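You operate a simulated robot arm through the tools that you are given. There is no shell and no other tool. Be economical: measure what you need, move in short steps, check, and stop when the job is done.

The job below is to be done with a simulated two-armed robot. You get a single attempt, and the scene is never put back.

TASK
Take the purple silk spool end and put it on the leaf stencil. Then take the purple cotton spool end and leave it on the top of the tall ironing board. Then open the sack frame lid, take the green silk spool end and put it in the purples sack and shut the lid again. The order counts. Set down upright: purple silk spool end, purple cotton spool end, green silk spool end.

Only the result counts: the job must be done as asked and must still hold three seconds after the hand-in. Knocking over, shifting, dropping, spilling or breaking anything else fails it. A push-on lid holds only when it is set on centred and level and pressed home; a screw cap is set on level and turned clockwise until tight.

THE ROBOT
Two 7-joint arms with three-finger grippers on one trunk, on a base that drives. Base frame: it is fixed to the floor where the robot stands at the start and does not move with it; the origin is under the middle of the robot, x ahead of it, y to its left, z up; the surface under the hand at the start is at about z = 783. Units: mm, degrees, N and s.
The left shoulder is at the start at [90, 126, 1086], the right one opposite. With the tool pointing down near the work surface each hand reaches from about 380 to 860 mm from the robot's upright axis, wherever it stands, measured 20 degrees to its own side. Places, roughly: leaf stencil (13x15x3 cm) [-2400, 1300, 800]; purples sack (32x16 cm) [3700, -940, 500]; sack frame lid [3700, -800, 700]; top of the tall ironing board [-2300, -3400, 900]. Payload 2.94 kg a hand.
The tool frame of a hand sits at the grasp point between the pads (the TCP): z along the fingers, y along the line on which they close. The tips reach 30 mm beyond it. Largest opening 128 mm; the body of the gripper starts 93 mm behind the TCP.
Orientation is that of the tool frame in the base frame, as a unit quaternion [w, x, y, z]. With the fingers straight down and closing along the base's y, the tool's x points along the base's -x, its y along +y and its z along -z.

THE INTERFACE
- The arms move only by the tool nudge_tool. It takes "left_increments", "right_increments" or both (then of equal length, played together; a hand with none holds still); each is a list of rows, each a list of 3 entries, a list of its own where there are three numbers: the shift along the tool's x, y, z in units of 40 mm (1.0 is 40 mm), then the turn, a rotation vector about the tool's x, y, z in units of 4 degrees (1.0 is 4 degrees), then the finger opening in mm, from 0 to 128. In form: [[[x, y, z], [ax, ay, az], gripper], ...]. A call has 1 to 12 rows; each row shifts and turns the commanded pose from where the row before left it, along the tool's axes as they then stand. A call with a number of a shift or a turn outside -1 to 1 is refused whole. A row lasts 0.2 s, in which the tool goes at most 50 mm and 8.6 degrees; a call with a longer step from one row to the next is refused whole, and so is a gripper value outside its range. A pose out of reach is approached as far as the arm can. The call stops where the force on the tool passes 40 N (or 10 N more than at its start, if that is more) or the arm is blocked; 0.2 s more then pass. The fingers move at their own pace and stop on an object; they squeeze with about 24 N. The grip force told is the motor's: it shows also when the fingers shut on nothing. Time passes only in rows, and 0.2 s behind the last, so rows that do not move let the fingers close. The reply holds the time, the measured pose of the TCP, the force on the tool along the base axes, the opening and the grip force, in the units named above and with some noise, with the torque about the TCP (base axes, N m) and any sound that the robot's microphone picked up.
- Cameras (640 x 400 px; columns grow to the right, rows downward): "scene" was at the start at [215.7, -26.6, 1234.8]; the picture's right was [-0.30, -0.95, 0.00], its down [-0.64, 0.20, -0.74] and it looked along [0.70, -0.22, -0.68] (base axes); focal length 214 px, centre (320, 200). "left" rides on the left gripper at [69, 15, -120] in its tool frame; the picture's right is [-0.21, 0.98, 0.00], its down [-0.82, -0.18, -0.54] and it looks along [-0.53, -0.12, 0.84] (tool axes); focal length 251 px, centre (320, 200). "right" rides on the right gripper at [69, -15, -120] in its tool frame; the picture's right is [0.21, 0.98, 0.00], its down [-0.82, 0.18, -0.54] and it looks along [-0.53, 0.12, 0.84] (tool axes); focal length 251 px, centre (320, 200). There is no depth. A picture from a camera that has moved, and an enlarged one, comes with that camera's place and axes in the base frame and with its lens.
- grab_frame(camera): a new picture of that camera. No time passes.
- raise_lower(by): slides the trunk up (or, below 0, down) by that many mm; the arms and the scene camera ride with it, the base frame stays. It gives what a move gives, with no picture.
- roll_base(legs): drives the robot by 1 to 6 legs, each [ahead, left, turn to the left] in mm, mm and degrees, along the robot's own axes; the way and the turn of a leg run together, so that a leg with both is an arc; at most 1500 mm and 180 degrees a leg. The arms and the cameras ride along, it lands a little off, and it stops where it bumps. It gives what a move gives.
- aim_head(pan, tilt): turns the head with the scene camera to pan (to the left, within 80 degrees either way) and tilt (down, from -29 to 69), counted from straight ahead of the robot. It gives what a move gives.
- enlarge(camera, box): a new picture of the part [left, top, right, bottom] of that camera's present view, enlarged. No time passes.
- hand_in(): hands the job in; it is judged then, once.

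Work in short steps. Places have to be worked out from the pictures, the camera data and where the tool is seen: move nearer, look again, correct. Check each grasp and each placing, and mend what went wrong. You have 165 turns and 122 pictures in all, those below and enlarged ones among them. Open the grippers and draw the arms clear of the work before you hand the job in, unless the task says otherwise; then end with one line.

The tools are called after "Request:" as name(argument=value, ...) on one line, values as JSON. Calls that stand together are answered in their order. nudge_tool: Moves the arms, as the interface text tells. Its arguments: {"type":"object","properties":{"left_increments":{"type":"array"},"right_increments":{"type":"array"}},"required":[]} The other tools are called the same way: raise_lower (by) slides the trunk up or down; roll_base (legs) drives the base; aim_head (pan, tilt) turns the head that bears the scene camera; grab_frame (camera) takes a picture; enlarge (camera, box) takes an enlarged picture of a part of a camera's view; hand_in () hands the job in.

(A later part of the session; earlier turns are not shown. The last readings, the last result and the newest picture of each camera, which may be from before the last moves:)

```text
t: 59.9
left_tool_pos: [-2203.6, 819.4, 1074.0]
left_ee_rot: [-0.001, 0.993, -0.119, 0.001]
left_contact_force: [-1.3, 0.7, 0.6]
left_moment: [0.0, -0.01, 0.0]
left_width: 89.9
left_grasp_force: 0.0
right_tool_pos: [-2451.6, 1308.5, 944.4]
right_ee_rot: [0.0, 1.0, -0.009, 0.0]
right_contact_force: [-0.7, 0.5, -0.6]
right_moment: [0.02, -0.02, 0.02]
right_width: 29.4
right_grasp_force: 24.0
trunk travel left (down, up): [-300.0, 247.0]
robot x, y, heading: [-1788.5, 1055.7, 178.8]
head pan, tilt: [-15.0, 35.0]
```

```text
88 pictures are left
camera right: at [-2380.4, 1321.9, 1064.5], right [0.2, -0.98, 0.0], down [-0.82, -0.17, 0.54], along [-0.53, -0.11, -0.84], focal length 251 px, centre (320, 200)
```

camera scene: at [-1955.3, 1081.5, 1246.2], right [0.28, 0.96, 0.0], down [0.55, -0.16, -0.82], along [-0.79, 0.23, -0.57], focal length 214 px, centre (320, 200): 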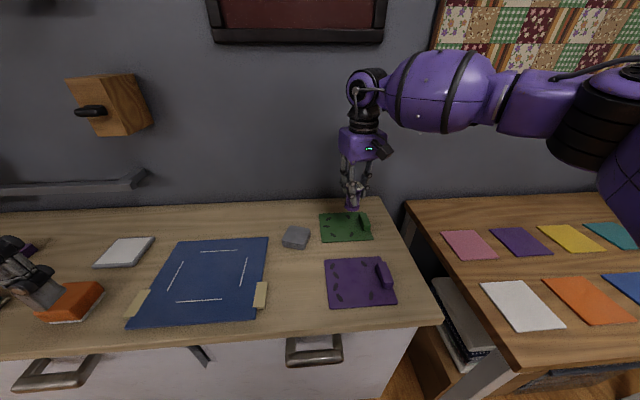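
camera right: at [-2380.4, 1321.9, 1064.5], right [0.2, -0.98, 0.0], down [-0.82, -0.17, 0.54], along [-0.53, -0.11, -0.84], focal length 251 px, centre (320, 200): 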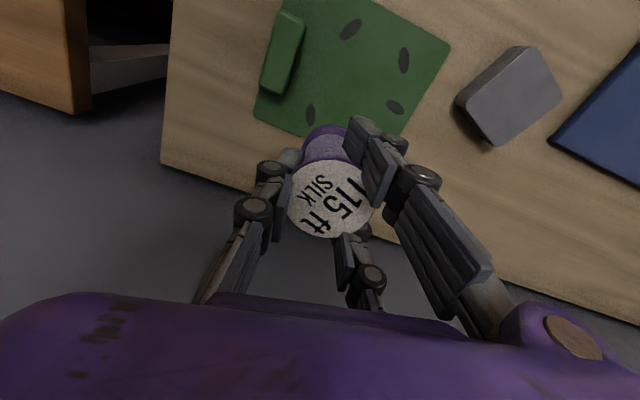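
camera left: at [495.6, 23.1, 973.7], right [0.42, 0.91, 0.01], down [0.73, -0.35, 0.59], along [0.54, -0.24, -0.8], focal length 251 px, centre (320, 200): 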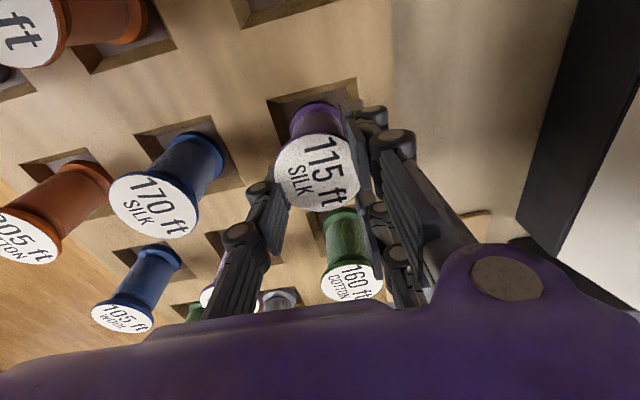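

From this view the stencil's middle is about [-2422, 1275]. I shift there and go lower, then check.

Request:
nudge_tool(right_increments=[[[0.36, 0.45, 0.3], [0, 0, 0], 0], [[0.36, 0.45, 0.6], [0, 0, 0], 0], [[0, 0, 0.6], [0, 0, 0], 0], [[0, 0, 0], [0, 0, 0], 0]])

Request:
grab_frame(camera="right")

Request:
enlarge(camera="scene", box=[290, 130, 410, 250])

```text
t: 60.9
left_tool_pos: [-2203.8, 818.4, 1072.7]
left_ee_rot: [-0.001, 0.993, -0.12, 0.0]
left_contact_force: [-0.1, -0.1, 0.7]
left_moment: [0.05, 0.01, 0.01]
left_width: 90.1
left_grasp_force: 0.1
right_tool_pos: [-2421.9, 1269.9, 885.9]
right_ee_rot: [0.0, 1.0, -0.009, 0.0]
right_contact_force: [0.1, 0.2, -0.6]
right_moment: [0.02, 0.0, 0.0]
right_width: 29.3
right_grasp_force: 24.1
trunk travel left (down, up): [-300.0, 247.0]
robot x, y, heading: [-1792.7, 1055.4, 179.0]
head pan, tilt: [-15.0, 35.0]
```

```text
87 pictures are left
camera right: at [-2351.7, 1283.7, 1005.9], right [0.2, -0.98, 0.0], down [-0.82, -0.17, 0.54], along [-0.53, -0.11, -0.84], focal length 251 px, centre (320, 200)
```

right: 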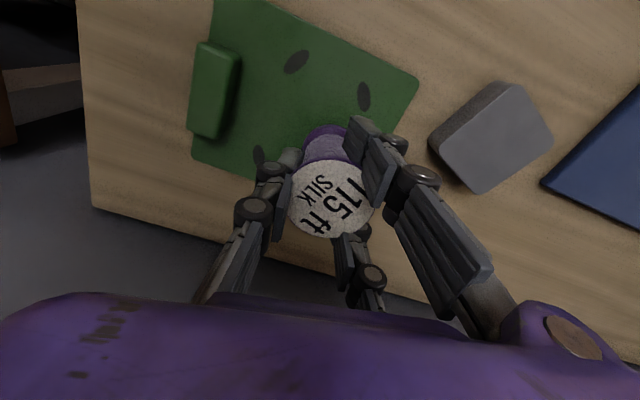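

```text
3.33 times, centred on (350, 190) of scene
camera zoom: at [-2011.8, 1081.0, 1246.2], right [0.28, 0.96, 0.0], down [0.55, -0.16, -0.82], along [-0.79, 0.23, -0.57], focal length 715 px, centre (220, 233)
```

zoom: 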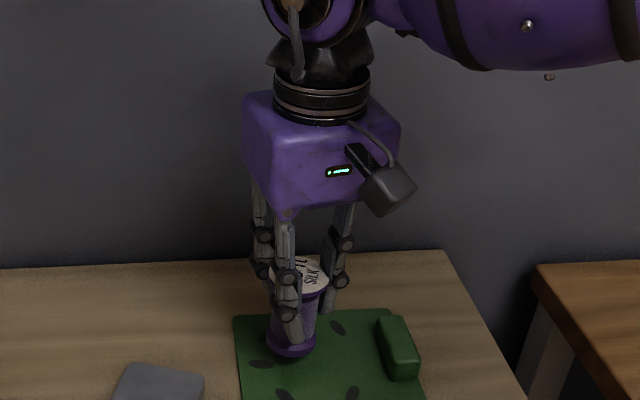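

Centred over the free part of the stencil. I lower in small steps and watch the force.

Request:
nudge_tool(right_increments=[[[0.12, 0, 0.5], [0, 0, 0], 0], [[0, 0, 0.3], [0, 0, 0], 0], [[0, 0, 0.1], [0, 0, 0], 0], [[0, 0, 0.1], [0, 0, 0], 0]])

Request:
enlarge(camera="scene", box=[290, 170, 390, 250])

```text
t: 61.9
left_tool_pos: [-2201.1, 817.5, 1074.3]
left_ee_rot: [-0.002, 0.993, -0.118, -0.001]
left_contact_force: [-0.1, -0.7, 0.3]
left_moment: [0.03, -0.03, 0.01]
left_width: 90.0
left_grasp_force: 0.1
right_tool_pos: [-2417.6, 1267.8, 848.4]
right_ee_rot: [0.001, 1.0, -0.008, -0.003]
right_contact_force: [-3.0, -2.6, 29.7]
right_moment: [-0.37, 0.12, -0.01]
right_width: 30.2
right_grasp_force: 23.8
trunk travel left (down, up): [-300.0, 247.0]
robot x, y, heading: [-1789.7, 1054.9, 179.2]
head pan, tilt: [-15.0, 35.0]
```

```text
5.00 times, centred on (340, 210) of scene
camera zoom: at [-2010.1, 1080.2, 1246.5], right [0.28, 0.96, 0.0], down [0.55, -0.16, -0.82], along [-0.79, 0.23, -0.57], focal length 1072 px, centre (220, 150)
```

zoom: 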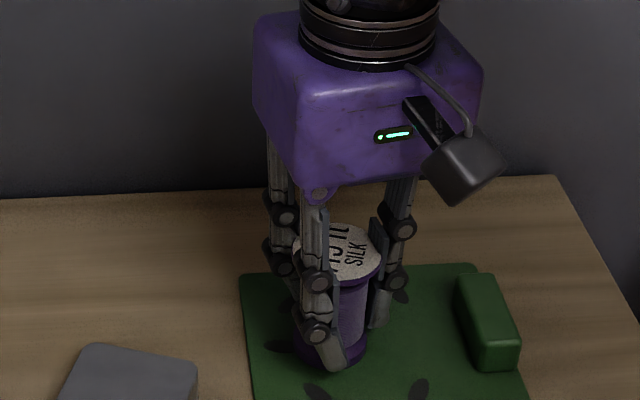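

Contact: 30 N up, spool on the stencil. I ease off 2 mm, open, and rise slowly.

Request:
nudge_tool(right_increments=[[[0, 0, -0.06], [0, 0, 0], 0], [[0, 0, 0], [0, 0, 0], 40], [[0, 0, 0], [0, 0, 0], 64], [[0, 0, 0], [0, 0, 0], 64]])

Request:
enlarge(camera="right", box=[180, 60, 460, 280])

```text
t: 62.9
left_tool_pos: [-2203.1, 818.8, 1074.6]
left_ee_rot: [-0.001, 0.993, -0.119, 0.0]
left_contact_force: [0.7, -0.2, -0.4]
left_moment: [0.01, -0.01, 0.04]
left_width: 89.9
left_grasp_force: 0.1
right_tool_pos: [-2416.8, 1271.8, 847.3]
right_ee_rot: [0.0, 1.0, -0.009, 0.001]
right_contact_force: [-1.0, -0.1, 0.4]
right_moment: [0.02, -0.01, -0.02]
right_width: 63.8
right_grasp_force: 0.0
trunk travel left (down, up): [-300.0, 247.0]
robot x, y, heading: [-1793.3, 1055.7, 178.7]
head pan, tilt: [-15.0, 35.0]
```

```text
1.82 times, centred on (320, 170) of right
camera zoom: at [-2346.9, 1285.6, 967.0], right [0.2, -0.98, 0.0], down [-0.83, -0.17, 0.54], along [-0.53, -0.11, -0.84], focal length 457 px, centre (320, 254)
```

zoom: 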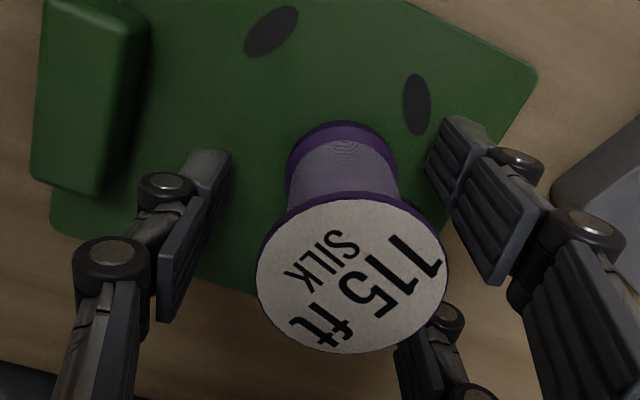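

The spool stands free on the stencil. I open a little more and lift off, then look.

Request:
nudge_tool(right_increments=[[[0, 0, 0], [0, 0, 0], 72], [[0, 0, -0.3], [0, 0, 0], 72], [[0, 0, -0.6], [0, 0, 0], 72], [[0, 0, -1], [0, 0, 0], 72], [[0, 0, -1], [0, 0, 0], 72], [[0.5, 0, -1], [0, 0, 0], 72], [[1, 0, -0.7], [0, 0, 0], 90], [[1, 0, -0.7], [0, 0, 0], 90], [[1, 0, -0.6], [0, 0, 0], 90], [[1, 0, 0], [0, 0, 0], 90]])

Request:
enlarge(camera="scene", box=[260, 140, 420, 300])

```text
t: 65.1
left_tool_pos: [-2202.5, 818.5, 1073.8]
left_ee_rot: [-0.001, 0.993, -0.118, 0.0]
left_contact_force: [1.0, 0.3, -0.8]
left_moment: [0.0, 0.01, -0.01]
left_width: 89.9
left_grasp_force: 0.0
right_tool_pos: [-2232.6, 1268.5, 1084.5]
right_ee_rot: [0.0, 1.0, -0.009, 0.0]
right_contact_force: [0.4, 0.2, -0.5]
right_moment: [0.02, 0.06, 0.01]
right_width: 90.3
right_grasp_force: 0.1
trunk travel left (down, up): [-300.0, 247.0]
robot x, y, heading: [-1791.0, 1057.2, 179.2]
head pan, tilt: [-15.0, 35.0]
```

```text
2.50 times, centred on (340, 220) of scene
camera zoom: at [-2011.2, 1081.9, 1246.2], right [0.28, 0.96, 0.0], down [0.55, -0.16, -0.82], along [-0.79, 0.23, -0.57], focal length 536 px, centre (270, 150)
```

zoom: 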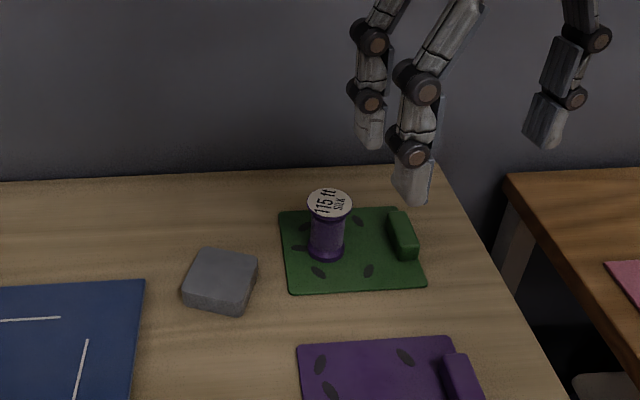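

The purple silk spool stands upright on the leaf stencil. Next I look left (south) to find the way and the ironing board.

Request:
roll_base(legs=[[-200, 0, 0]])

Request:
aim_head(pan=80, tilt=20)

Request:
grab_frame(camera="scene")

```text
t: 66.7
left_tool_pos: [-2004.7, 816.4, 1073.7]
left_ee_rot: [-0.002, 0.993, -0.119, 0.0]
left_contact_force: [0.6, -0.6, 0.8]
left_moment: [0.02, -0.01, 0.0]
left_width: 89.9
left_grasp_force: 0.0
right_tool_pos: [-2034.0, 1265.3, 1084.5]
right_ee_rot: [0.0, 1.0, -0.01, -0.001]
right_contact_force: [0.5, 0.7, 0.8]
right_moment: [0.0, 0.02, 0.0]
right_width: 89.7
right_grasp_force: 0.1
trunk travel left (down, up): [-300.0, 247.0]
robot x, y, heading: [-1592.9, 1048.6, 178.9]
head pan, tilt: [-15.0, 35.0]
```

```text
t: 68.4
left_tool_pos: [-2005.6, 816.1, 1073.4]
left_ee_rot: [-0.001, 0.993, -0.12, 0.0]
left_contact_force: [0.1, 0.2, -0.4]
left_moment: [0.01, 0.01, -0.01]
left_width: 90.0
left_grasp_force: 0.1
right_tool_pos: [-2035.4, 1265.7, 1082.9]
right_ee_rot: [0.0, 1.0, -0.009, 0.0]
right_contact_force: [-0.4, 0.0, 0.2]
right_moment: [0.0, 0.03, 0.02]
right_width: 90.1
right_grasp_force: 0.1
trunk travel left (down, up): [-300.0, 247.0]
robot x, y, heading: [-1590.9, 1050.6, 178.9]
head pan, tilt: [80.0, 20.0]
```

```text
82 pictures are left
camera scene: at [-1747.0, 962.4, 1269.9], right [-0.98, 0.19, 0.0], down [0.07, 0.34, -0.94], along [-0.18, -0.92, -0.34], focal length 214 px, centre (320, 200)
```

scene: 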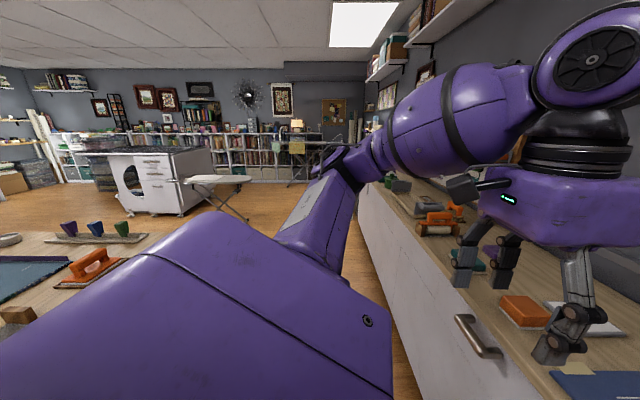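

Request:
enlarge(camera="scene", box=[160, 80, 400, 230])

```text
2.67 times, centred on (280, 155) of scene
camera zoom: at [-1747.0, 962.4, 1269.9], right [-0.98, 0.19, 0.0], down [0.07, 0.34, -0.94], along [-0.18, -0.92, -0.34], focal length 572 px, centre (427, 320)
```

zoom: 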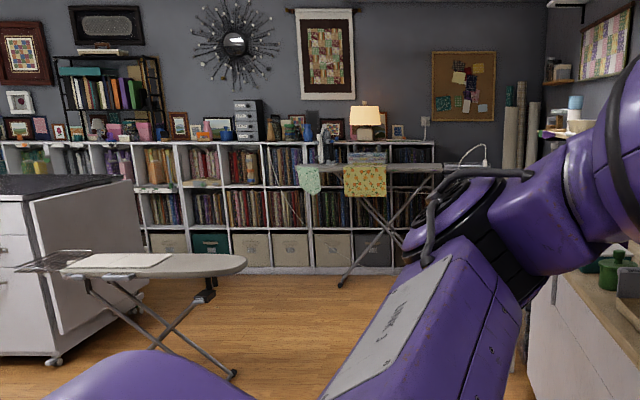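

I see the tall board far south with cloths on it and a lower one nearer. I drive south past the west table, then east along y ≈ -700 toward the spool table's south side.

Request:
roll_base(legs=[[0, 1500, 0], [0, 250, 0], [0, 0, 180], [1400, 0, 0]])

Request:
aim_head(pan=10, tilt=25)

Request:
grab_frame(camera="scene")

```text
t: 98.0
left_tool_pos: [184.1, -478.4, 1074.3]
left_ee_rot: [0.0, 0.112, 0.994, -0.002]
left_contact_force: [0.2, 0.1, 0.1]
left_moment: [-0.01, -0.01, -0.02]
left_width: 89.8
left_grasp_force: 0.0
right_tool_pos: [218.7, -928.2, 1084.4]
right_ee_rot: [0.0, 0.003, 1.0, 0.001]
right_contact_force: [-0.7, -0.3, -0.8]
right_moment: [-0.02, 0.06, 0.01]
right_width: 89.9
right_grasp_force: 0.0
trunk travel left (down, up): [-300.0, 247.0]
robot x, y, heading: [-225.3, -721.4, -0.3]
head pan, tilt: [80.0, 20.0]
```

```text
t: 99.5
left_tool_pos: [183.9, -479.2, 1074.1]
left_ee_rot: [0.0, 0.112, 0.994, -0.002]
left_contact_force: [0.8, -0.5, 0.2]
left_moment: [-0.01, 0.04, 0.0]
left_width: 90.1
left_grasp_force: 0.1
right_tool_pos: [219.5, -928.2, 1084.0]
right_ee_rot: [0.0, 0.003, 1.0, 0.0]
right_contact_force: [-0.2, 0.4, -0.5]
right_moment: [0.02, 0.0, 0.03]
right_width: 90.0
right_grasp_force: 0.1
trunk travel left (down, up): [-300.0, 247.0]
robot x, y, heading: [-222.8, -720.6, -0.2]
head pan, tilt: [10.0, 25.0]
```

```text
80 pictures are left
camera scene: at [2.0, -707.9, 1261.9], right [0.17, -0.99, 0.0], down [-0.42, -0.07, -0.91], along [0.89, 0.15, -0.42], focal length 214 px, centre (320, 200)
```

scene: 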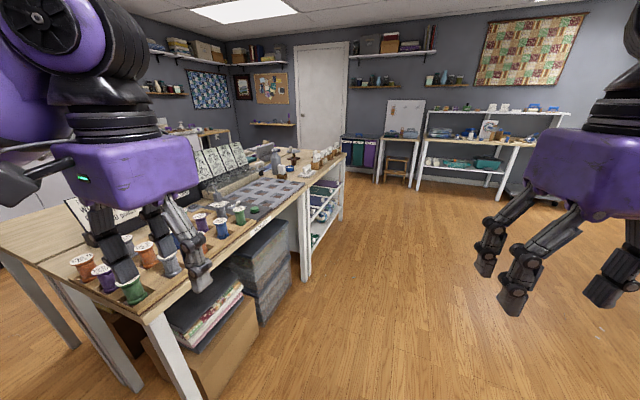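

I take the place south of the spool table facing north, so the right hand can reach the purple cotton at about [339, -66].

Request:
roll_base(legs=[[365, 20, 0], [0, 0, 90]])

Request:
aim_head(pan=-15, tilt=45)

Request:
grab_frame(camera="scene")

Request:
grab_frame(camera="right")

```text
t: 105.6
left_tool_pos: [-118.6, -301.8, 1074.0]
left_ee_rot: [0.001, -0.632, 0.775, -0.002]
left_contact_force: [0.2, -0.2, -0.2]
left_moment: [0.01, 0.02, 0.02]
left_width: 89.9
left_grasp_force: 0.2
right_tool_pos: [330.6, -254.3, 1084.4]
right_ee_rot: [0.0, 0.713, -0.701, 0.0]
right_contact_force: [0.1, 0.0, 0.4]
right_moment: [-0.01, 0.01, -0.02]
right_width: 90.1
right_grasp_force: 0.0
trunk travel left (down, up): [-300.0, 247.0]
robot x, y, heading: [134.6, -703.3, 90.9]
head pan, tilt: [10.0, 25.0]
```

```text
t: 106.5
left_tool_pos: [-118.0, -300.8, 1073.3]
left_ee_rot: [0.001, -0.633, 0.774, -0.001]
left_contact_force: [0.9, -0.2, -0.5]
left_moment: [0.01, 0.0, -0.01]
left_width: 90.0
left_grasp_force: 0.0
right_tool_pos: [330.1, -253.7, 1083.6]
right_ee_rot: [0.0, 0.713, -0.701, 0.001]
right_contact_force: [-0.2, 0.4, 0.0]
right_moment: [-0.01, -0.02, -0.01]
right_width: 89.7
right_grasp_force: 0.1
trunk travel left (down, up): [-300.0, 247.0]
robot x, y, heading: [137.4, -704.9, 91.0]
head pan, tilt: [-15.0, 45.0]
```

```text
79 pictures are left
camera scene: at [151.5, -490.1, 1231.3], right [0.97, -0.24, 0.0], down [-0.17, -0.69, -0.71], along [0.17, 0.69, -0.71], focal length 214 px, centre (320, 200)
```

scene: 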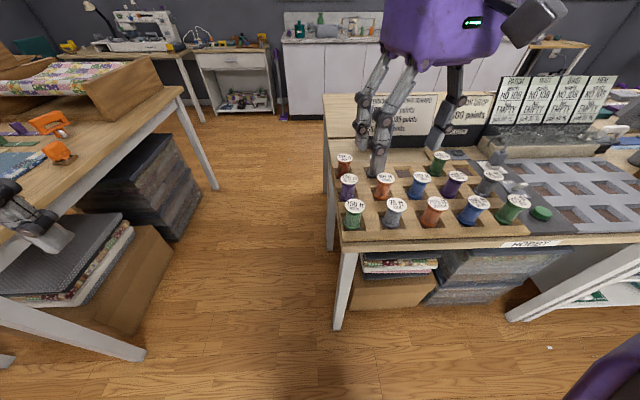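

```text
78 pictures are left
camera right: at [347.6, -323.1, 1204.0], right [-0.97, -0.23, 0.0], down [-0.2, 0.82, 0.54], along [-0.13, 0.53, -0.84], focal length 251 px, centre (320, 200)
```

right: 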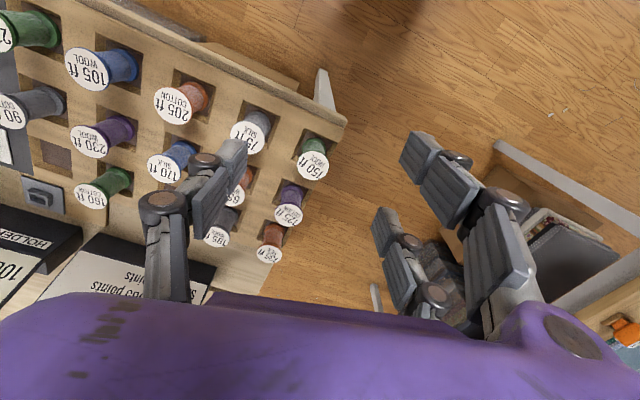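

Both views put the purple cotton at about [338, -63]. I bring the right hand above it.

Request:
nudge_tool(right_increments=[[[-0.8, -0.05, 0.3], [0, 0, 0], 88], [[-0.8, -0.05, 0.4], [0, 0, 0], 88], [[-0.8, -0.05, 0.5], [0, 0, 0], 88], [[-0.8, -0.05, 0.6], [0, 0, 0], 88], [[-0.8, -0.05, 0.6], [0, 0, 0], 88], [[-0.75, -0.03, 0.6], [0, 0, 0], 88]])

Request:
grab_frame(camera="right")

```text
t: 107.9
left_tool_pos: [-116.8, -298.3, 1072.5]
left_ee_rot: [0.001, -0.632, 0.775, -0.002]
left_contact_force: [1.3, 0.2, 0.4]
left_moment: [-0.03, -0.01, 0.01]
left_width: 90.3
left_grasp_force: 0.1
right_tool_pos: [339.8, -63.6, 961.7]
right_ee_rot: [0.0, 0.713, -0.701, 0.001]
right_contact_force: [0.7, 0.7, 0.1]
right_moment: [-0.05, -0.04, -0.01]
right_width: 88.0
right_grasp_force: 0.1
trunk travel left (down, up): [-300.0, 247.0]
robot x, y, heading: [136.0, -700.8, 91.3]
head pan, tilt: [-15.0, 45.0]
```

```text
77 pictures are left
camera right: at [357.0, -132.7, 1081.5], right [-0.97, -0.23, 0.0], down [-0.2, 0.82, 0.54], along [-0.13, 0.53, -0.84], focal length 251 px, centre (320, 200)
```

right: 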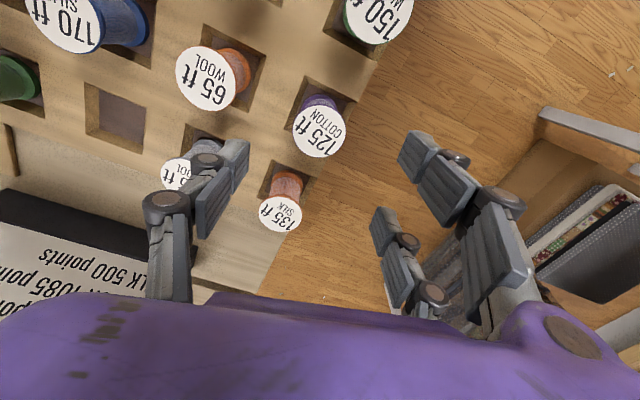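

Right above it. I descend to the grasp height (838) and look before closing.

Request:
nudge_tool(right_increments=[[[0, -0.02, 0.8], [0, 0, 0], 85], [[0.03, 0, 0.8], [0, 0, 0], 85], [[0, 0, 0.8], [0, 0, 0], 85], [[0, 0, 0.4], [0, 0, 0], 85], [[0, 0, 0.3], [0, 0, 0], 85]])

Request:
grab_frame(camera="right")

```text
t: 109.1
left_tool_pos: [-118.1, -300.4, 1074.4]
left_ee_rot: [0.002, -0.632, 0.775, -0.001]
left_contact_force: [-0.4, 0.6, 0.1]
left_moment: [0.04, 0.03, -0.03]
left_width: 89.9
left_grasp_force: 0.0
right_tool_pos: [339.4, -65.1, 838.9]
right_ee_rot: [0.0, 0.713, -0.701, 0.001]
right_contact_force: [-0.2, 0.1, -0.4]
right_moment: [0.0, 0.0, 0.02]
right_width: 84.8
right_grasp_force: 0.1
trunk travel left (down, up): [-300.0, 247.0]
robot x, y, heading: [134.1, -704.8, 91.0]
head pan, tilt: [-15.0, 45.0]
```

```text
76 pictures are left
camera right: at [356.5, -134.5, 959.5], right [-0.97, -0.23, 0.0], down [-0.19, 0.82, 0.54], along [-0.12, 0.53, -0.84], focal length 251 px, centre (320, 200)
```

right: 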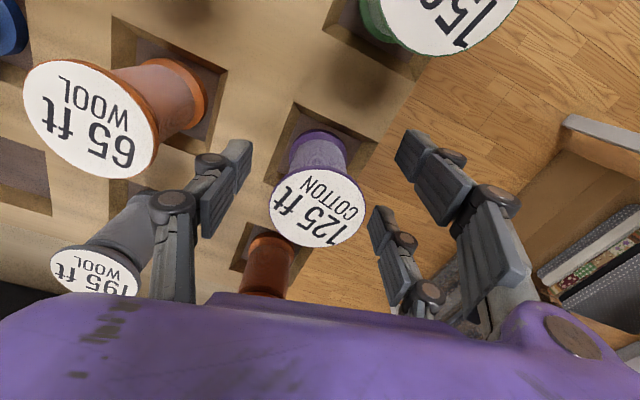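

Good alignment at the waist. I close, check the grip in the reading, and lift a bit.

Request:
nudge_tool(right_increments=[[[0, 0, 0], [0, 0, 0], 50], [[0, 0, 0], [0, 0, 0], 20], [[0, 0, 0], [0, 0, 0], 0], [[0, 0, 0], [0, 0, 0], 0], [[0, 0, -0.3], [0, 0, 0], 0], [[0, 0, -0.6], [0, 0, 0], 0], [[0, 0, -1], [0, 0, 0], 0], [[0, 0, -1], [0, 0, 0], 0], [[0, 0, -1], [0, 0, 0], 0], [[0, 0, -1], [0, 0, 0], 0], [[0, 0, -1], [0, 0, 0], 0], [[0, 0, -0.6], [0, 0, 0], 0]])

Request:
grab_frame(camera="right")

```text
t: 111.7
left_tool_pos: [-116.9, -300.3, 1073.2]
left_ee_rot: [0.001, -0.632, 0.775, -0.001]
left_contact_force: [0.4, 0.4, 0.0]
left_moment: [-0.01, 0.02, 0.0]
left_width: 89.9
left_grasp_force: 0.0
right_tool_pos: [338.7, -65.7, 1100.2]
right_ee_rot: [0.0, 0.713, -0.701, 0.0]
right_contact_force: [-0.9, 1.0, 0.2]
right_moment: [0.0, 0.01, -0.01]
right_width: 32.5
right_grasp_force: 24.7
trunk travel left (down, up): [-300.0, 247.0]
robot x, y, heading: [132.2, -700.3, 91.2]
head pan, tilt: [-15.0, 45.0]
```

```text
75 pictures are left
camera right: at [356.5, -134.9, 1220.6], right [-0.97, -0.23, 0.0], down [-0.19, 0.82, 0.54], along [-0.13, 0.52, -0.84], focal length 251 px, centre (320, 200)
```

right: 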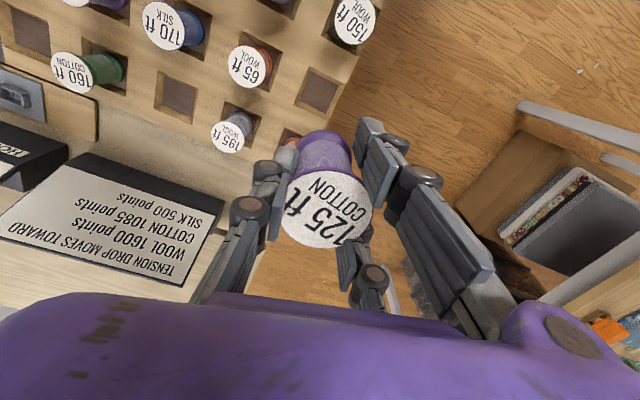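

The purple cotton is held (32.5 mm, 24.7 N). I draw it in and drive west along y ≈ -700, then face south toward the tall board.

Request:
nudge_tool(right_increments=[[[1, 0, 0], [0, 0, 0], 0], [[1, 0, 0], [0, 0, 0], 0], [[1, 0, 0], [0, 0, 0], 0], [[1, 0, 0], [0, 0, 0], 0], [[0.7, 0, 0], [0, 0, 0], 0]])

Request:
roll_base(legs=[[0, 0, 89], [1300, 0, 0], [680, 0, 0], [0, 0, 85]])

Request:
aim_head(pan=0, tilt=22)

Request:
grab_frame(camera="scene")

```text
t: 112.9
left_tool_pos: [-118.3, -301.6, 1074.3]
left_ee_rot: [0.0, -0.633, 0.774, -0.001]
left_contact_force: [0.4, -0.5, 0.0]
left_moment: [0.03, -0.02, 0.01]
left_width: 90.0
left_grasp_force: 0.0
right_tool_pos: [339.5, -255.3, 1098.8]
right_ee_rot: [0.001, 0.713, -0.701, 0.0]
right_contact_force: [-0.4, 0.3, -0.6]
right_moment: [0.01, -0.03, 0.0]
right_width: 32.3
right_grasp_force: 23.9
trunk travel left (down, up): [-300.0, 247.0]
robot x, y, heading: [135.9, -702.0, 91.0]
head pan, tilt: [-15.0, 45.0]
```

```text
t: 130.1
left_tool_pos: [-1634.2, -1074.8, 1073.1]
left_ee_rot: [-0.001, 0.815, 0.58, -0.001]
left_contact_force: [-0.4, 0.4, -0.4]
left_moment: [-0.03, -0.02, -0.03]
left_width: 90.0
left_grasp_force: 0.0
right_tool_pos: [-2093.9, -1061.8, 1098.0]
right_ee_rot: [0.001, 0.747, 0.665, 0.0]
right_contact_force: [0.1, -0.1, -0.4]
right_moment: [-0.03, 0.01, -0.02]
right_width: 29.0
right_grasp_force: 23.5
trunk travel left (down, up): [-300.0, 247.0]
robot x, y, heading: [-1832.0, -643.7, -96.7]
head pan, tilt: [-15.0, 45.0]
```

```text
t: 130.9
left_tool_pos: [-1634.9, -1075.2, 1075.3]
left_ee_rot: [-0.001, 0.816, 0.579, -0.001]
left_contact_force: [-0.6, 0.2, 0.1]
left_moment: [0.0, 0.02, 0.0]
left_width: 89.9
left_grasp_force: 0.1
right_tool_pos: [-2094.1, -1059.5, 1097.1]
right_ee_rot: [0.0, 0.747, 0.665, 0.0]
right_contact_force: [1.0, 0.0, -0.2]
right_moment: [-0.01, -0.01, -0.02]
right_width: 29.1
right_grasp_force: 23.7
trunk travel left (down, up): [-300.0, 247.0]
robot x, y, heading: [-1826.4, -640.1, -96.4]
head pan, tilt: [0.0, 22.0]
```

```text
74 pictures are left
camera scene: at [-1856.8, -871.6, 1266.6], right [-0.99, 0.12, 0.0], down [0.04, 0.37, -0.93], along [-0.11, -0.92, -0.38], focal length 214 px, centre (320, 200)
```

scene: 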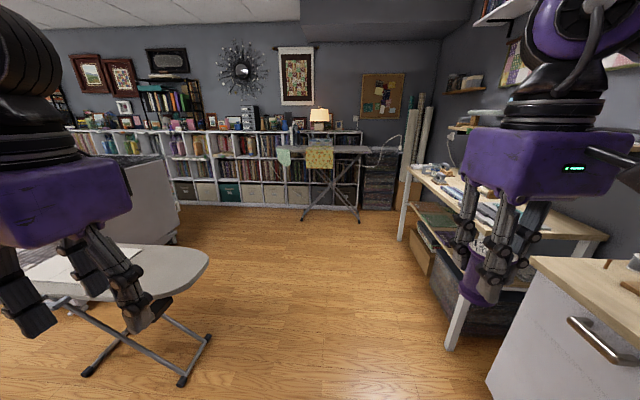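

The grip width went from 32 to 29 mm, so I check the held spool, and zoom on the tall board.

Request:
grab_frame(camera="right")

Request:
enlarge(camera="scene", box=[250, 100, 420, 230])

```text
73 pictures are left
camera right: at [-2099.8, -990.5, 1218.3], right [0.99, 0.1, 0.0], down [0.08, -0.84, 0.54], along [0.05, -0.54, -0.84], focal length 251 px, centre (320, 200)
```

right: 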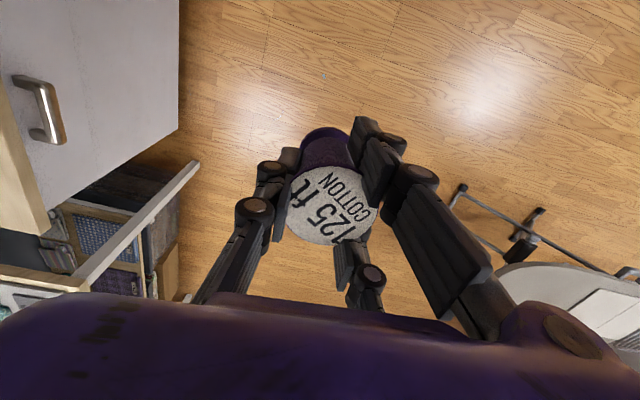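

```text
3.08 times, centred on (335, 165) of scene
camera zoom: at [-1856.8, -871.6, 1266.6], right [-0.99, 0.12, 0.0], down [0.04, 0.37, -0.93], along [-0.11, -0.92, -0.38], focal length 660 px, centre (274, 308)
```

zoom: 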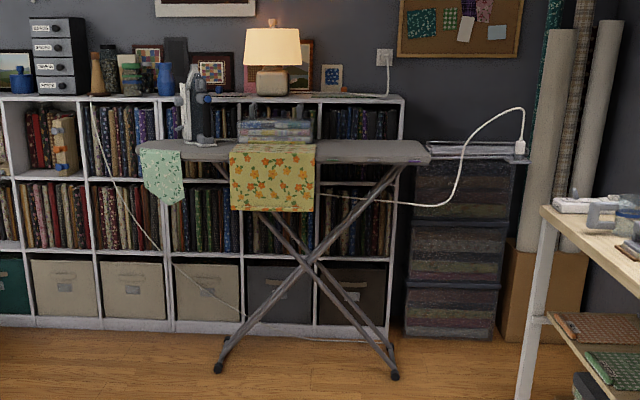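

Spool still held well. The tall board's free stretch is right of the folded stack, near [-2480, -3280]. I drive closer and look again.

Request:
roll_base(legs=[[1000, -150, 0], [600, -75, 0]])

Request:
aim_head(pan=-12, tilt=35)

Request:
grab_frame(camera="scene")

```text
t: 139.1
left_tool_pos: [-2046.5, -2621.0, 1074.0]
left_ee_rot: [-0.003, 0.815, 0.579, -0.001]
left_contact_force: [-0.8, 0.1, -0.4]
left_moment: [-0.01, -0.03, 0.03]
left_width: 90.0
left_grasp_force: 0.1
right_tool_pos: [-2504.6, -2606.1, 1098.8]
right_ee_rot: [0.001, 0.747, 0.664, 0.001]
right_contact_force: [-0.4, -0.4, -1.1]
right_moment: [-0.01, -0.01, -0.03]
right_width: 28.6
right_grasp_force: 23.8
trunk travel left (down, up): [-300.0, 247.0]
robot x, y, heading: [-2244.8, -2190.4, -96.8]
head pan, tilt: [0.0, 22.0]
```

```text
t: 139.9
left_tool_pos: [-2045.1, -2621.7, 1073.4]
left_ee_rot: [-0.001, 0.815, 0.579, -0.001]
left_contact_force: [0.1, -0.7, 0.0]
left_moment: [0.01, 0.01, 0.02]
left_width: 90.2
left_grasp_force: 0.1
right_tool_pos: [-2504.8, -2606.0, 1097.9]
right_ee_rot: [0.0, 0.747, 0.665, -0.001]
right_contact_force: [0.2, -0.3, -1.6]
right_moment: [-0.01, -0.01, 0.04]
right_width: 28.7
right_grasp_force: 24.5
trunk travel left (down, up): [-300.0, 247.0]
robot x, y, heading: [-2243.3, -2186.6, -96.8]
head pan, tilt: [-12.0, 35.0]
```

```text
71 pictures are left
camera scene: at [-2285.1, -2409.0, 1246.2], right [-0.95, 0.32, 0.0], down [0.18, 0.54, -0.82], along [-0.26, -0.78, -0.57], focal length 214 px, centre (320, 200)
```

scene: 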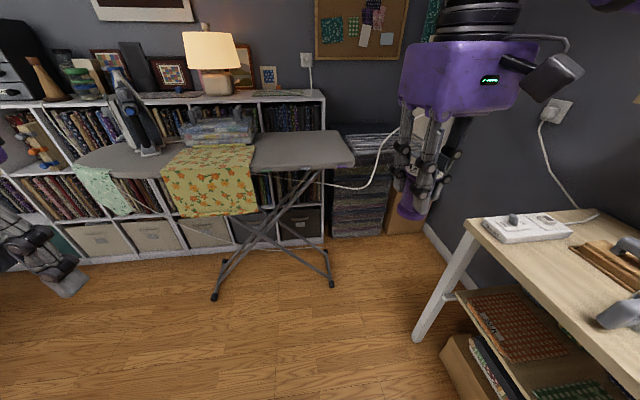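

Triangulation puts the board top at z ≈ 901, free area around [-2470, -3260]. I drive up so that it lies in the right hand's reach; hands stay above 1040.

Request:
roll_base(legs=[[465, 80, 0]])

Request:
aim_head(pan=-15, tilt=40)

Request:
grab_frame(camera="scene")

Request:
grab_frame(camera="right")

```text
t: 142.7
left_tool_pos: [-2015.7, -3090.7, 1073.1]
left_ee_rot: [-0.002, 0.812, 0.584, -0.001]
left_contact_force: [-0.3, -0.7, 0.6]
left_moment: [-0.01, -0.01, 0.02]
left_width: 90.4
left_grasp_force: 0.1
right_tool_pos: [-2475.3, -3081.2, 1098.6]
right_ee_rot: [-0.001, 0.744, 0.668, -0.001]
right_contact_force: [0.5, 0.4, -0.7]
right_moment: [0.02, 0.01, 0.0]
right_width: 28.5
right_grasp_force: 24.2
trunk travel left (down, up): [-300.0, 247.0]
robot x, y, heading: [-2213.4, -2656.5, -96.2]
head pan, tilt: [-12.0, 35.0]
```

```text
t: 143.3
left_tool_pos: [-2015.7, -3091.4, 1073.4]
left_ee_rot: [-0.003, 0.812, 0.583, -0.001]
left_contact_force: [0.6, 0.4, 0.1]
left_moment: [0.0, 0.01, 0.02]
left_width: 89.8
left_grasp_force: 0.0
right_tool_pos: [-2475.1, -3081.7, 1097.9]
right_ee_rot: [0.0, 0.743, 0.669, 0.0]
right_contact_force: [0.1, 0.6, -0.6]
right_moment: [0.01, -0.01, -0.01]
right_width: 28.3
right_grasp_force: 23.7
trunk travel left (down, up): [-300.0, 247.0]
robot x, y, heading: [-2217.3, -2662.8, -96.1]
head pan, tilt: [-15.0, 40.0]
```

```text
70 pictures are left
camera scene: at [-2260.1, -2876.7, 1238.5], right [-0.93, 0.36, 0.0], down [0.23, 0.6, -0.77], along [-0.28, -0.71, -0.64], focal length 214 px, centre (320, 200)
```

scene: 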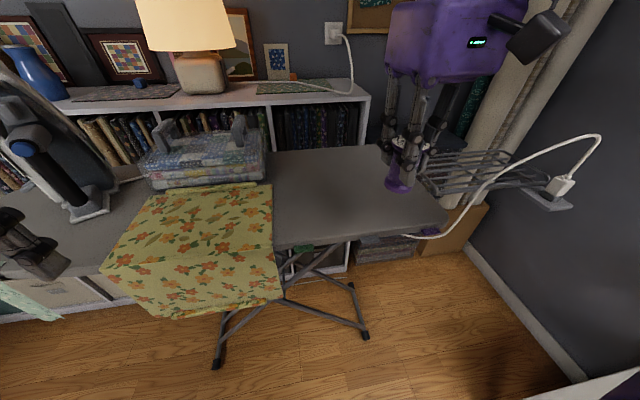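

```text
69 pictures are left
camera right: at [-2481.2, -3010.9, 1218.3], right [0.99, 0.11, 0.0], down [0.09, -0.84, 0.54], along [0.06, -0.54, -0.84], focal length 251 px, centre (320, 200)
```

right: 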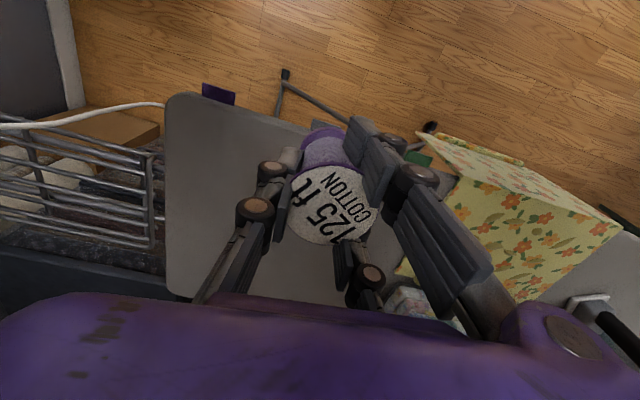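

Free surface confirmed; target about [-2468, -3250]. I move over it and down to about 35 mm above.

Request:
nudge_tool(right_increments=[[[-0.84, 0.11, 0], [0, 0, 0], 0], [[-0.84, 0.11, 0.2], [0, 0, 0], 0], [[-0.84, 0.11, 0.5], [0, 0, 0], 0], [[-0.84, 0.11, 0.5], [0, 0, 0], 0], [[-0.84, 0.11, 0.5], [0, 0, 0], 0], [[0, 0, 0.5], [0, 0, 0], 0], [[0, 0, 0.4], [0, 0, 0], 0]])

Request:
grab_frame(camera="scene")

Request:
grab_frame(camera="right")

```text
t: 144.9
left_tool_pos: [-2015.1, -3091.6, 1074.2]
left_ee_rot: [-0.001, 0.813, 0.583, 0.0]
left_contact_force: [0.5, -0.3, 1.4]
left_moment: [0.0, 0.02, 0.01]
left_width: 90.0
left_grasp_force: 0.0
right_tool_pos: [-2471.7, -3252.1, 993.2]
right_ee_rot: [0.0, 0.744, 0.668, 0.001]
right_contact_force: [0.4, -0.1, -1.3]
right_moment: [0.04, -0.02, -0.01]
right_width: 28.3
right_grasp_force: 23.9
trunk travel left (down, up): [-300.0, 247.0]
robot x, y, heading: [-2213.6, -2658.5, -96.0]
head pan, tilt: [-15.0, 40.0]
```

```text
68 pictures are left
camera scene: at [-2260.4, -2877.3, 1238.4], right [-0.93, 0.36, 0.0], down [0.23, 0.6, -0.77], along [-0.28, -0.71, -0.64], focal length 214 px, centre (320, 200)
```

scene: 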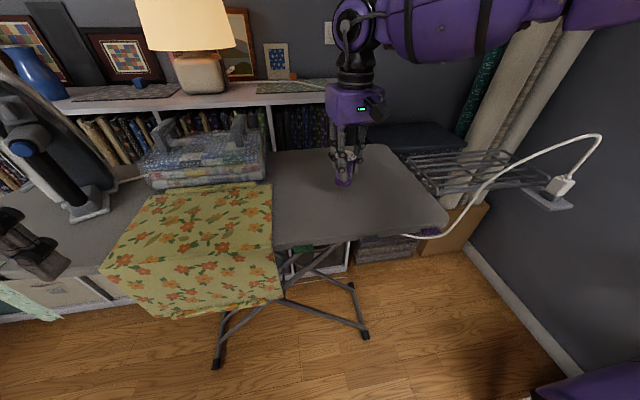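

```text
67 pictures are left
camera right: at [-2478.8, -3180.8, 1114.0], right [0.99, 0.11, 0.0], down [0.09, -0.84, 0.54], along [0.06, -0.54, -0.84], focal length 251 px, centre (320, 200)
```

right: 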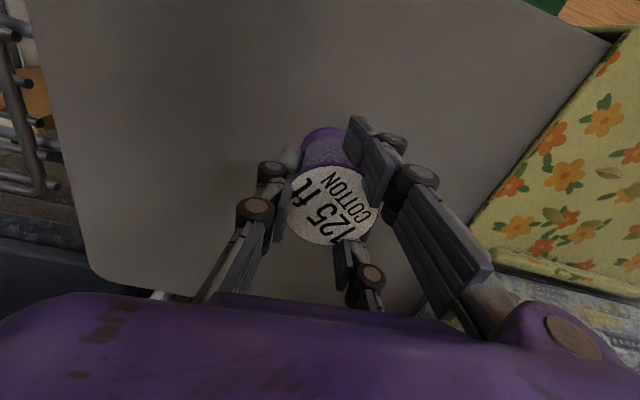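

Right over the free surface. I lower gently.

Request:
nudge_tool(right_increments=[[[0, 0, 0.3], [0, 0, 0], 0], [[0, 0, 0.2], [0, 0, 0], 0], [[0, 0, 0.1], [0, 0, 0], 0], [[0, 0, 0.08], [0, 0, 0], 0]])

Request:
enlarge(camera="scene", box=[300, 110, 400, 210])

```text
t: 145.9
left_tool_pos: [-2015.5, -3090.8, 1073.4]
left_ee_rot: [-0.001, 0.812, 0.583, 0.001]
left_contact_force: [0.4, 0.5, 0.4]
left_moment: [-0.02, -0.02, 0.01]
left_width: 90.0
left_grasp_force: 0.0
right_tool_pos: [-2470.5, -3251.6, 967.0]
right_ee_rot: [0.0, 0.744, 0.669, 0.0]
right_contact_force: [0.5, -0.4, -0.5]
right_moment: [0.01, 0.0, -0.02]
right_width: 28.3
right_grasp_force: 24.3
trunk travel left (down, up): [-300.0, 247.0]
robot x, y, heading: [-2220.6, -2661.8, -96.3]
head pan, tilt: [-15.0, 40.0]
```

```text
4.00 times, centred on (350, 160) of scene
camera zoom: at [-2260.2, -2876.7, 1238.5], right [-0.93, 0.36, 0.0], down [0.23, 0.6, -0.77], along [-0.28, -0.71, -0.64], focal length 858 px, centre (200, 360)
```

zoom: 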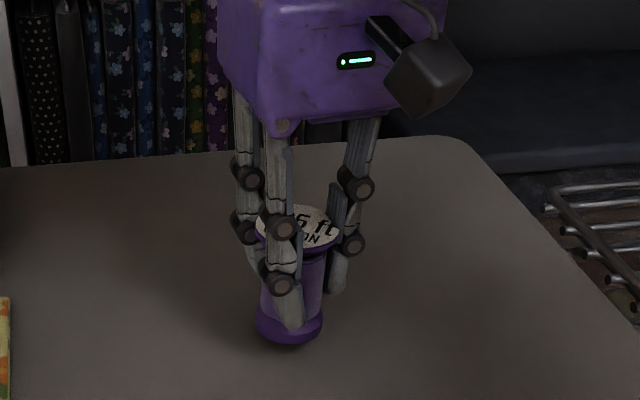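

Almost down, no contact yet. I go on in 3 mm steps.

Request:
nudge_tool(right_increments=[[[0, 0, 0.08], [0, 0, 0], 0], [[0, 0, 0.06], [0, 0, 0], 0], [[0, 0, 0.06], [0, 0, 0], 0]])

```text
t: 146.7
left_tool_pos: [-2015.3, -3090.9, 1074.1]
left_ee_rot: [-0.001, 0.812, 0.584, 0.0]
left_contact_force: [0.4, -0.2, -0.2]
left_moment: [-0.01, 0.0, -0.01]
left_width: 90.0
left_grasp_force: 0.1
right_tool_pos: [-2470.7, -3249.5, 959.2]
right_ee_rot: [0.0, 0.744, 0.668, 0.0]
right_contact_force: [-0.1, 0.2, 0.1]
right_moment: [-0.02, 0.01, 0.03]
right_width: 28.5
right_grasp_force: 24.2
trunk travel left (down, up): [-300.0, 247.0]
robot x, y, heading: [-2215.8, -2662.8, -96.1]
head pan, tilt: [-15.0, 40.0]
```

Request:
nudge_tool(right_increments=[[[0, 0, 0.06], [0, 0, 0], 0], [[0, 0, 0.06], [0, 0, 0], 0]])

```text
t: 147.3
left_tool_pos: [-2015.4, -3090.6, 1074.4]
left_ee_rot: [-0.001, 0.812, 0.583, -0.001]
left_contact_force: [-0.3, -0.3, 0.4]
left_moment: [-0.06, -0.03, -0.01]
left_width: 90.0
left_grasp_force: 0.2
right_tool_pos: [-2471.0, -3250.0, 953.8]
right_ee_rot: [0.0, 0.743, 0.669, 0.0]
right_contact_force: [0.1, 0.0, -0.5]
right_moment: [0.01, 0.01, -0.02]
right_width: 28.1
right_grasp_force: 24.6
trunk travel left (down, up): [-300.0, 247.0]
robot x, y, heading: [-2215.5, -2660.9, -96.0]
head pan, tilt: [-15.0, 40.0]
```

Still no contact at 954; I continue with 2 mm steps.

Request:
nudge_tool(right_increments=[[[0, 0, 0.05], [0, 0, 0], 0], [[0, 0, 0.05], [0, 0, 0], 0]])

Request:
enlarge(camera="scene", box=[315, 130, 385, 200])

```text
t: 147.9
left_tool_pos: [-2015.7, -3089.8, 1074.8]
left_ee_rot: [0.0, 0.813, 0.583, -0.001]
left_contact_force: [-0.3, -1.4, 0.2]
left_moment: [0.04, 0.0, 0.02]
left_width: 90.0
left_grasp_force: 0.0
right_tool_pos: [-2470.0, -3249.3, 953.5]
right_ee_rot: [0.001, 0.743, 0.669, -0.002]
right_contact_force: [-2.9, 0.9, 14.3]
right_moment: [0.15, 0.36, 0.0]
right_width: 28.2
right_grasp_force: 23.6
trunk travel left (down, up): [-300.0, 247.0]
robot x, y, heading: [-2217.6, -2659.1, -96.3]
head pan, tilt: [-15.0, 40.0]
```

```text
5.71 times, centred on (350, 165) of scene
camera zoom: at [-2260.1, -2875.3, 1238.9], right [-0.93, 0.36, 0.0], down [0.23, 0.6, -0.77], along [-0.28, -0.72, -0.64], focal length 1226 px, centre (149, 400)
```

zoom: 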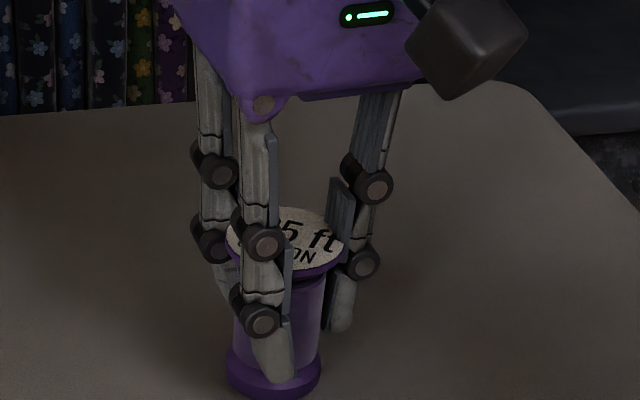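

Contact at 953 with 14 N. I ease off a millimetre, open, and lift clear.

Request:
nudge_tool(right_increments=[[[0, 0, -0.03], [0, 0, 0], 0], [[0, 0, 0], [0, 0, 0], 40], [[0, 0, 0], [0, 0, 0], 70], [[0, 0, 0], [0, 0, 0], 80], [[0, 0, 0], [0, 0, 0], 80], [[0, 0, -0.3], [0, 0, 0], 80], [[0, 0, -0.6], [0, 0, 0], 80], [[0, 0, -1], [0, 0, 0], 80], [[0, 0, -1], [0, 0, 0], 80], [[0.6, 0, -0.6], [0, 0, 0], 80], [[1, 0, 0], [0, 0, 0], 80], [[1, 0, 0], [0, 0, 0], 80]])

Request:
grab_frame(camera="scene")

```text
t: 150.5
left_tool_pos: [-2016.1, -3090.1, 1075.7]
left_ee_rot: [0.0, 0.813, 0.583, -0.001]
left_contact_force: [-1.3, -0.3, 0.5]
left_moment: [0.02, 0.0, -0.02]
left_width: 89.9
left_grasp_force: 0.0
right_tool_pos: [-2460.7, -3143.5, 1091.1]
right_ee_rot: [0.0, 0.744, 0.669, 0.001]
right_contact_force: [-0.4, -0.5, -0.7]
right_moment: [-0.05, 0.01, 0.0]
right_width: 80.2
right_grasp_force: 0.1
trunk travel left (down, up): [-300.0, 247.0]
robot x, y, heading: [-2213.2, -2660.2, -96.2]
head pan, tilt: [-15.0, 40.0]
```

```text
64 pictures are left
camera scene: at [-2260.3, -2875.4, 1238.8], right [-0.93, 0.36, 0.0], down [0.23, 0.6, -0.77], along [-0.28, -0.72, -0.64], focal length 214 px, centre (320, 200)
```

scene: 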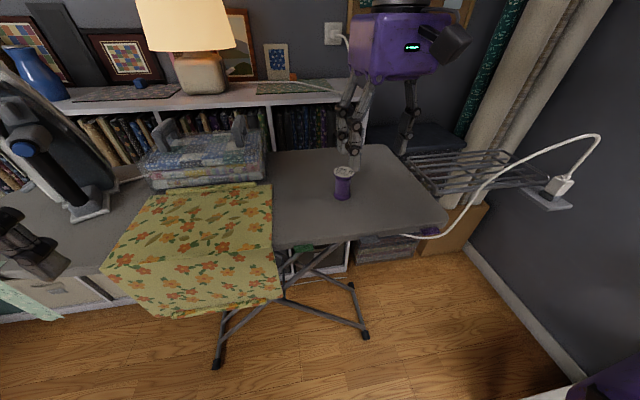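

The purple cotton stands upright on the tall board. Now I back away and drive east toward the sack frame.

Request:
roll_base(legs=[[-1000, 0, 0], [-760, 0, 0], [0, 0, 96], [1500, -100, 0], [1500, -150, 0]])

Request:
aim_head(pan=0, tilt=25)

Request:
grab_frame(camera="scene")

```text
refused: leg 4 is longer than a leg can be; nothing moved
```

```text
t: 151.3
left_tool_pos: [-2014.5, -3091.1, 1074.1]
left_ee_rot: [-0.001, 0.812, 0.583, -0.001]
left_contact_force: [-0.1, 0.2, -0.4]
left_moment: [-0.01, 0.02, 0.02]
left_width: 90.0
left_grasp_force: 0.0
right_tool_pos: [-2462.4, -3145.5, 1090.9]
right_ee_rot: [0.0, 0.744, 0.668, 0.0]
right_contact_force: [-0.4, 0.3, 0.4]
right_moment: [0.0, 0.01, -0.02]
right_width: 79.7
right_grasp_force: 0.0
trunk travel left (down, up): [-300.0, 247.0]
robot x, y, heading: [-2215.2, -2662.8, -96.3]
head pan, tilt: [0.0, 25.0]
```

```text
63 pictures are left
camera scene: at [-2239.4, -2888.9, 1261.8], right [-0.99, 0.11, 0.0], down [0.05, 0.42, -0.91], along [-0.1, -0.9, -0.42], focal length 214 px, centre (320, 200)
```

scene: 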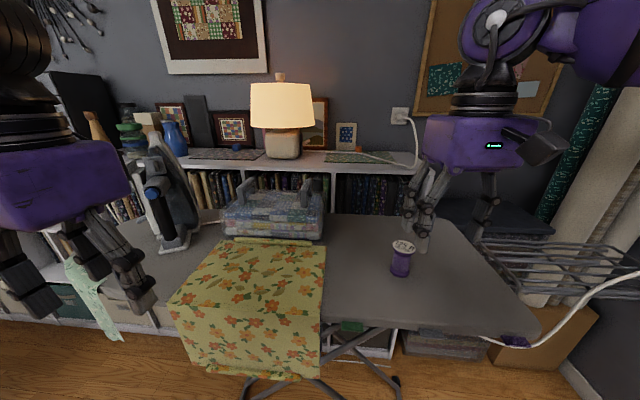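

A leg was just over the limit; I resend with shorter ones.

Request:
roll_base(legs=[[-1000, 0, 0], [-760, 0, 0], [0, 0, 96], [1450, -100, 0], [1450, -150, 0]])

Request:
aim_head(pan=5, tilt=22)

Request:
grab_frame(camera="scene")

```text
t: 177.7
left_tool_pos: [1192.9, -804.4, 1073.8]
left_ee_rot: [0.0, 0.078, 0.997, -0.001]
left_contact_force: [-0.1, 0.4, 0.2]
left_moment: [0.01, 0.0, -0.03]
left_width: 89.9
left_grasp_force: 0.0
right_tool_pos: [1321.7, -1234.1, 1090.2]
right_ee_rot: [0.001, -0.03, 1.0, 0.0]
right_contact_force: [-0.1, 0.7, -0.2]
right_moment: [0.0, 0.01, -0.04]
right_width: 79.8
right_grasp_force: 0.2
trunk travel left (down, up): [-300.0, 247.0]
robot x, y, heading: [801.9, -1075.5, 3.5]
head pan, tilt: [0.0, 25.0]
```

```text
t: 178.4
left_tool_pos: [1193.3, -804.9, 1074.7]
left_ee_rot: [0.0, 0.078, 0.997, -0.001]
left_contact_force: [-0.2, -0.6, -0.7]
left_moment: [0.0, 0.02, -0.01]
left_width: 90.0
left_grasp_force: 0.0
right_tool_pos: [1320.9, -1233.6, 1090.3]
right_ee_rot: [0.0, -0.031, 1.0, 0.0]
right_contact_force: [0.2, -1.2, 0.1]
right_moment: [0.02, -0.01, -0.02]
right_width: 80.2
right_grasp_force: 0.0
trunk travel left (down, up): [-300.0, 247.0]
robot x, y, heading: [801.8, -1073.7, 3.8]
head pan, tilt: [5.0, 22.0]
```

```text
62 pictures are left
camera scene: at [1029.6, -1052.9, 1266.7], right [0.15, -0.99, 0.0], down [-0.37, -0.06, -0.93], along [0.92, 0.14, -0.37], focal length 214 px, centre (320, 200)
```

scene: 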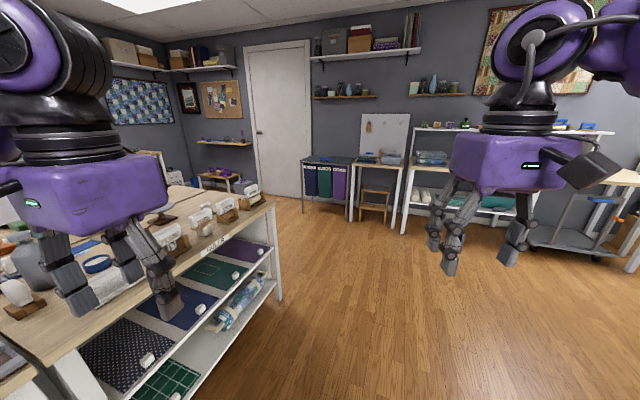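

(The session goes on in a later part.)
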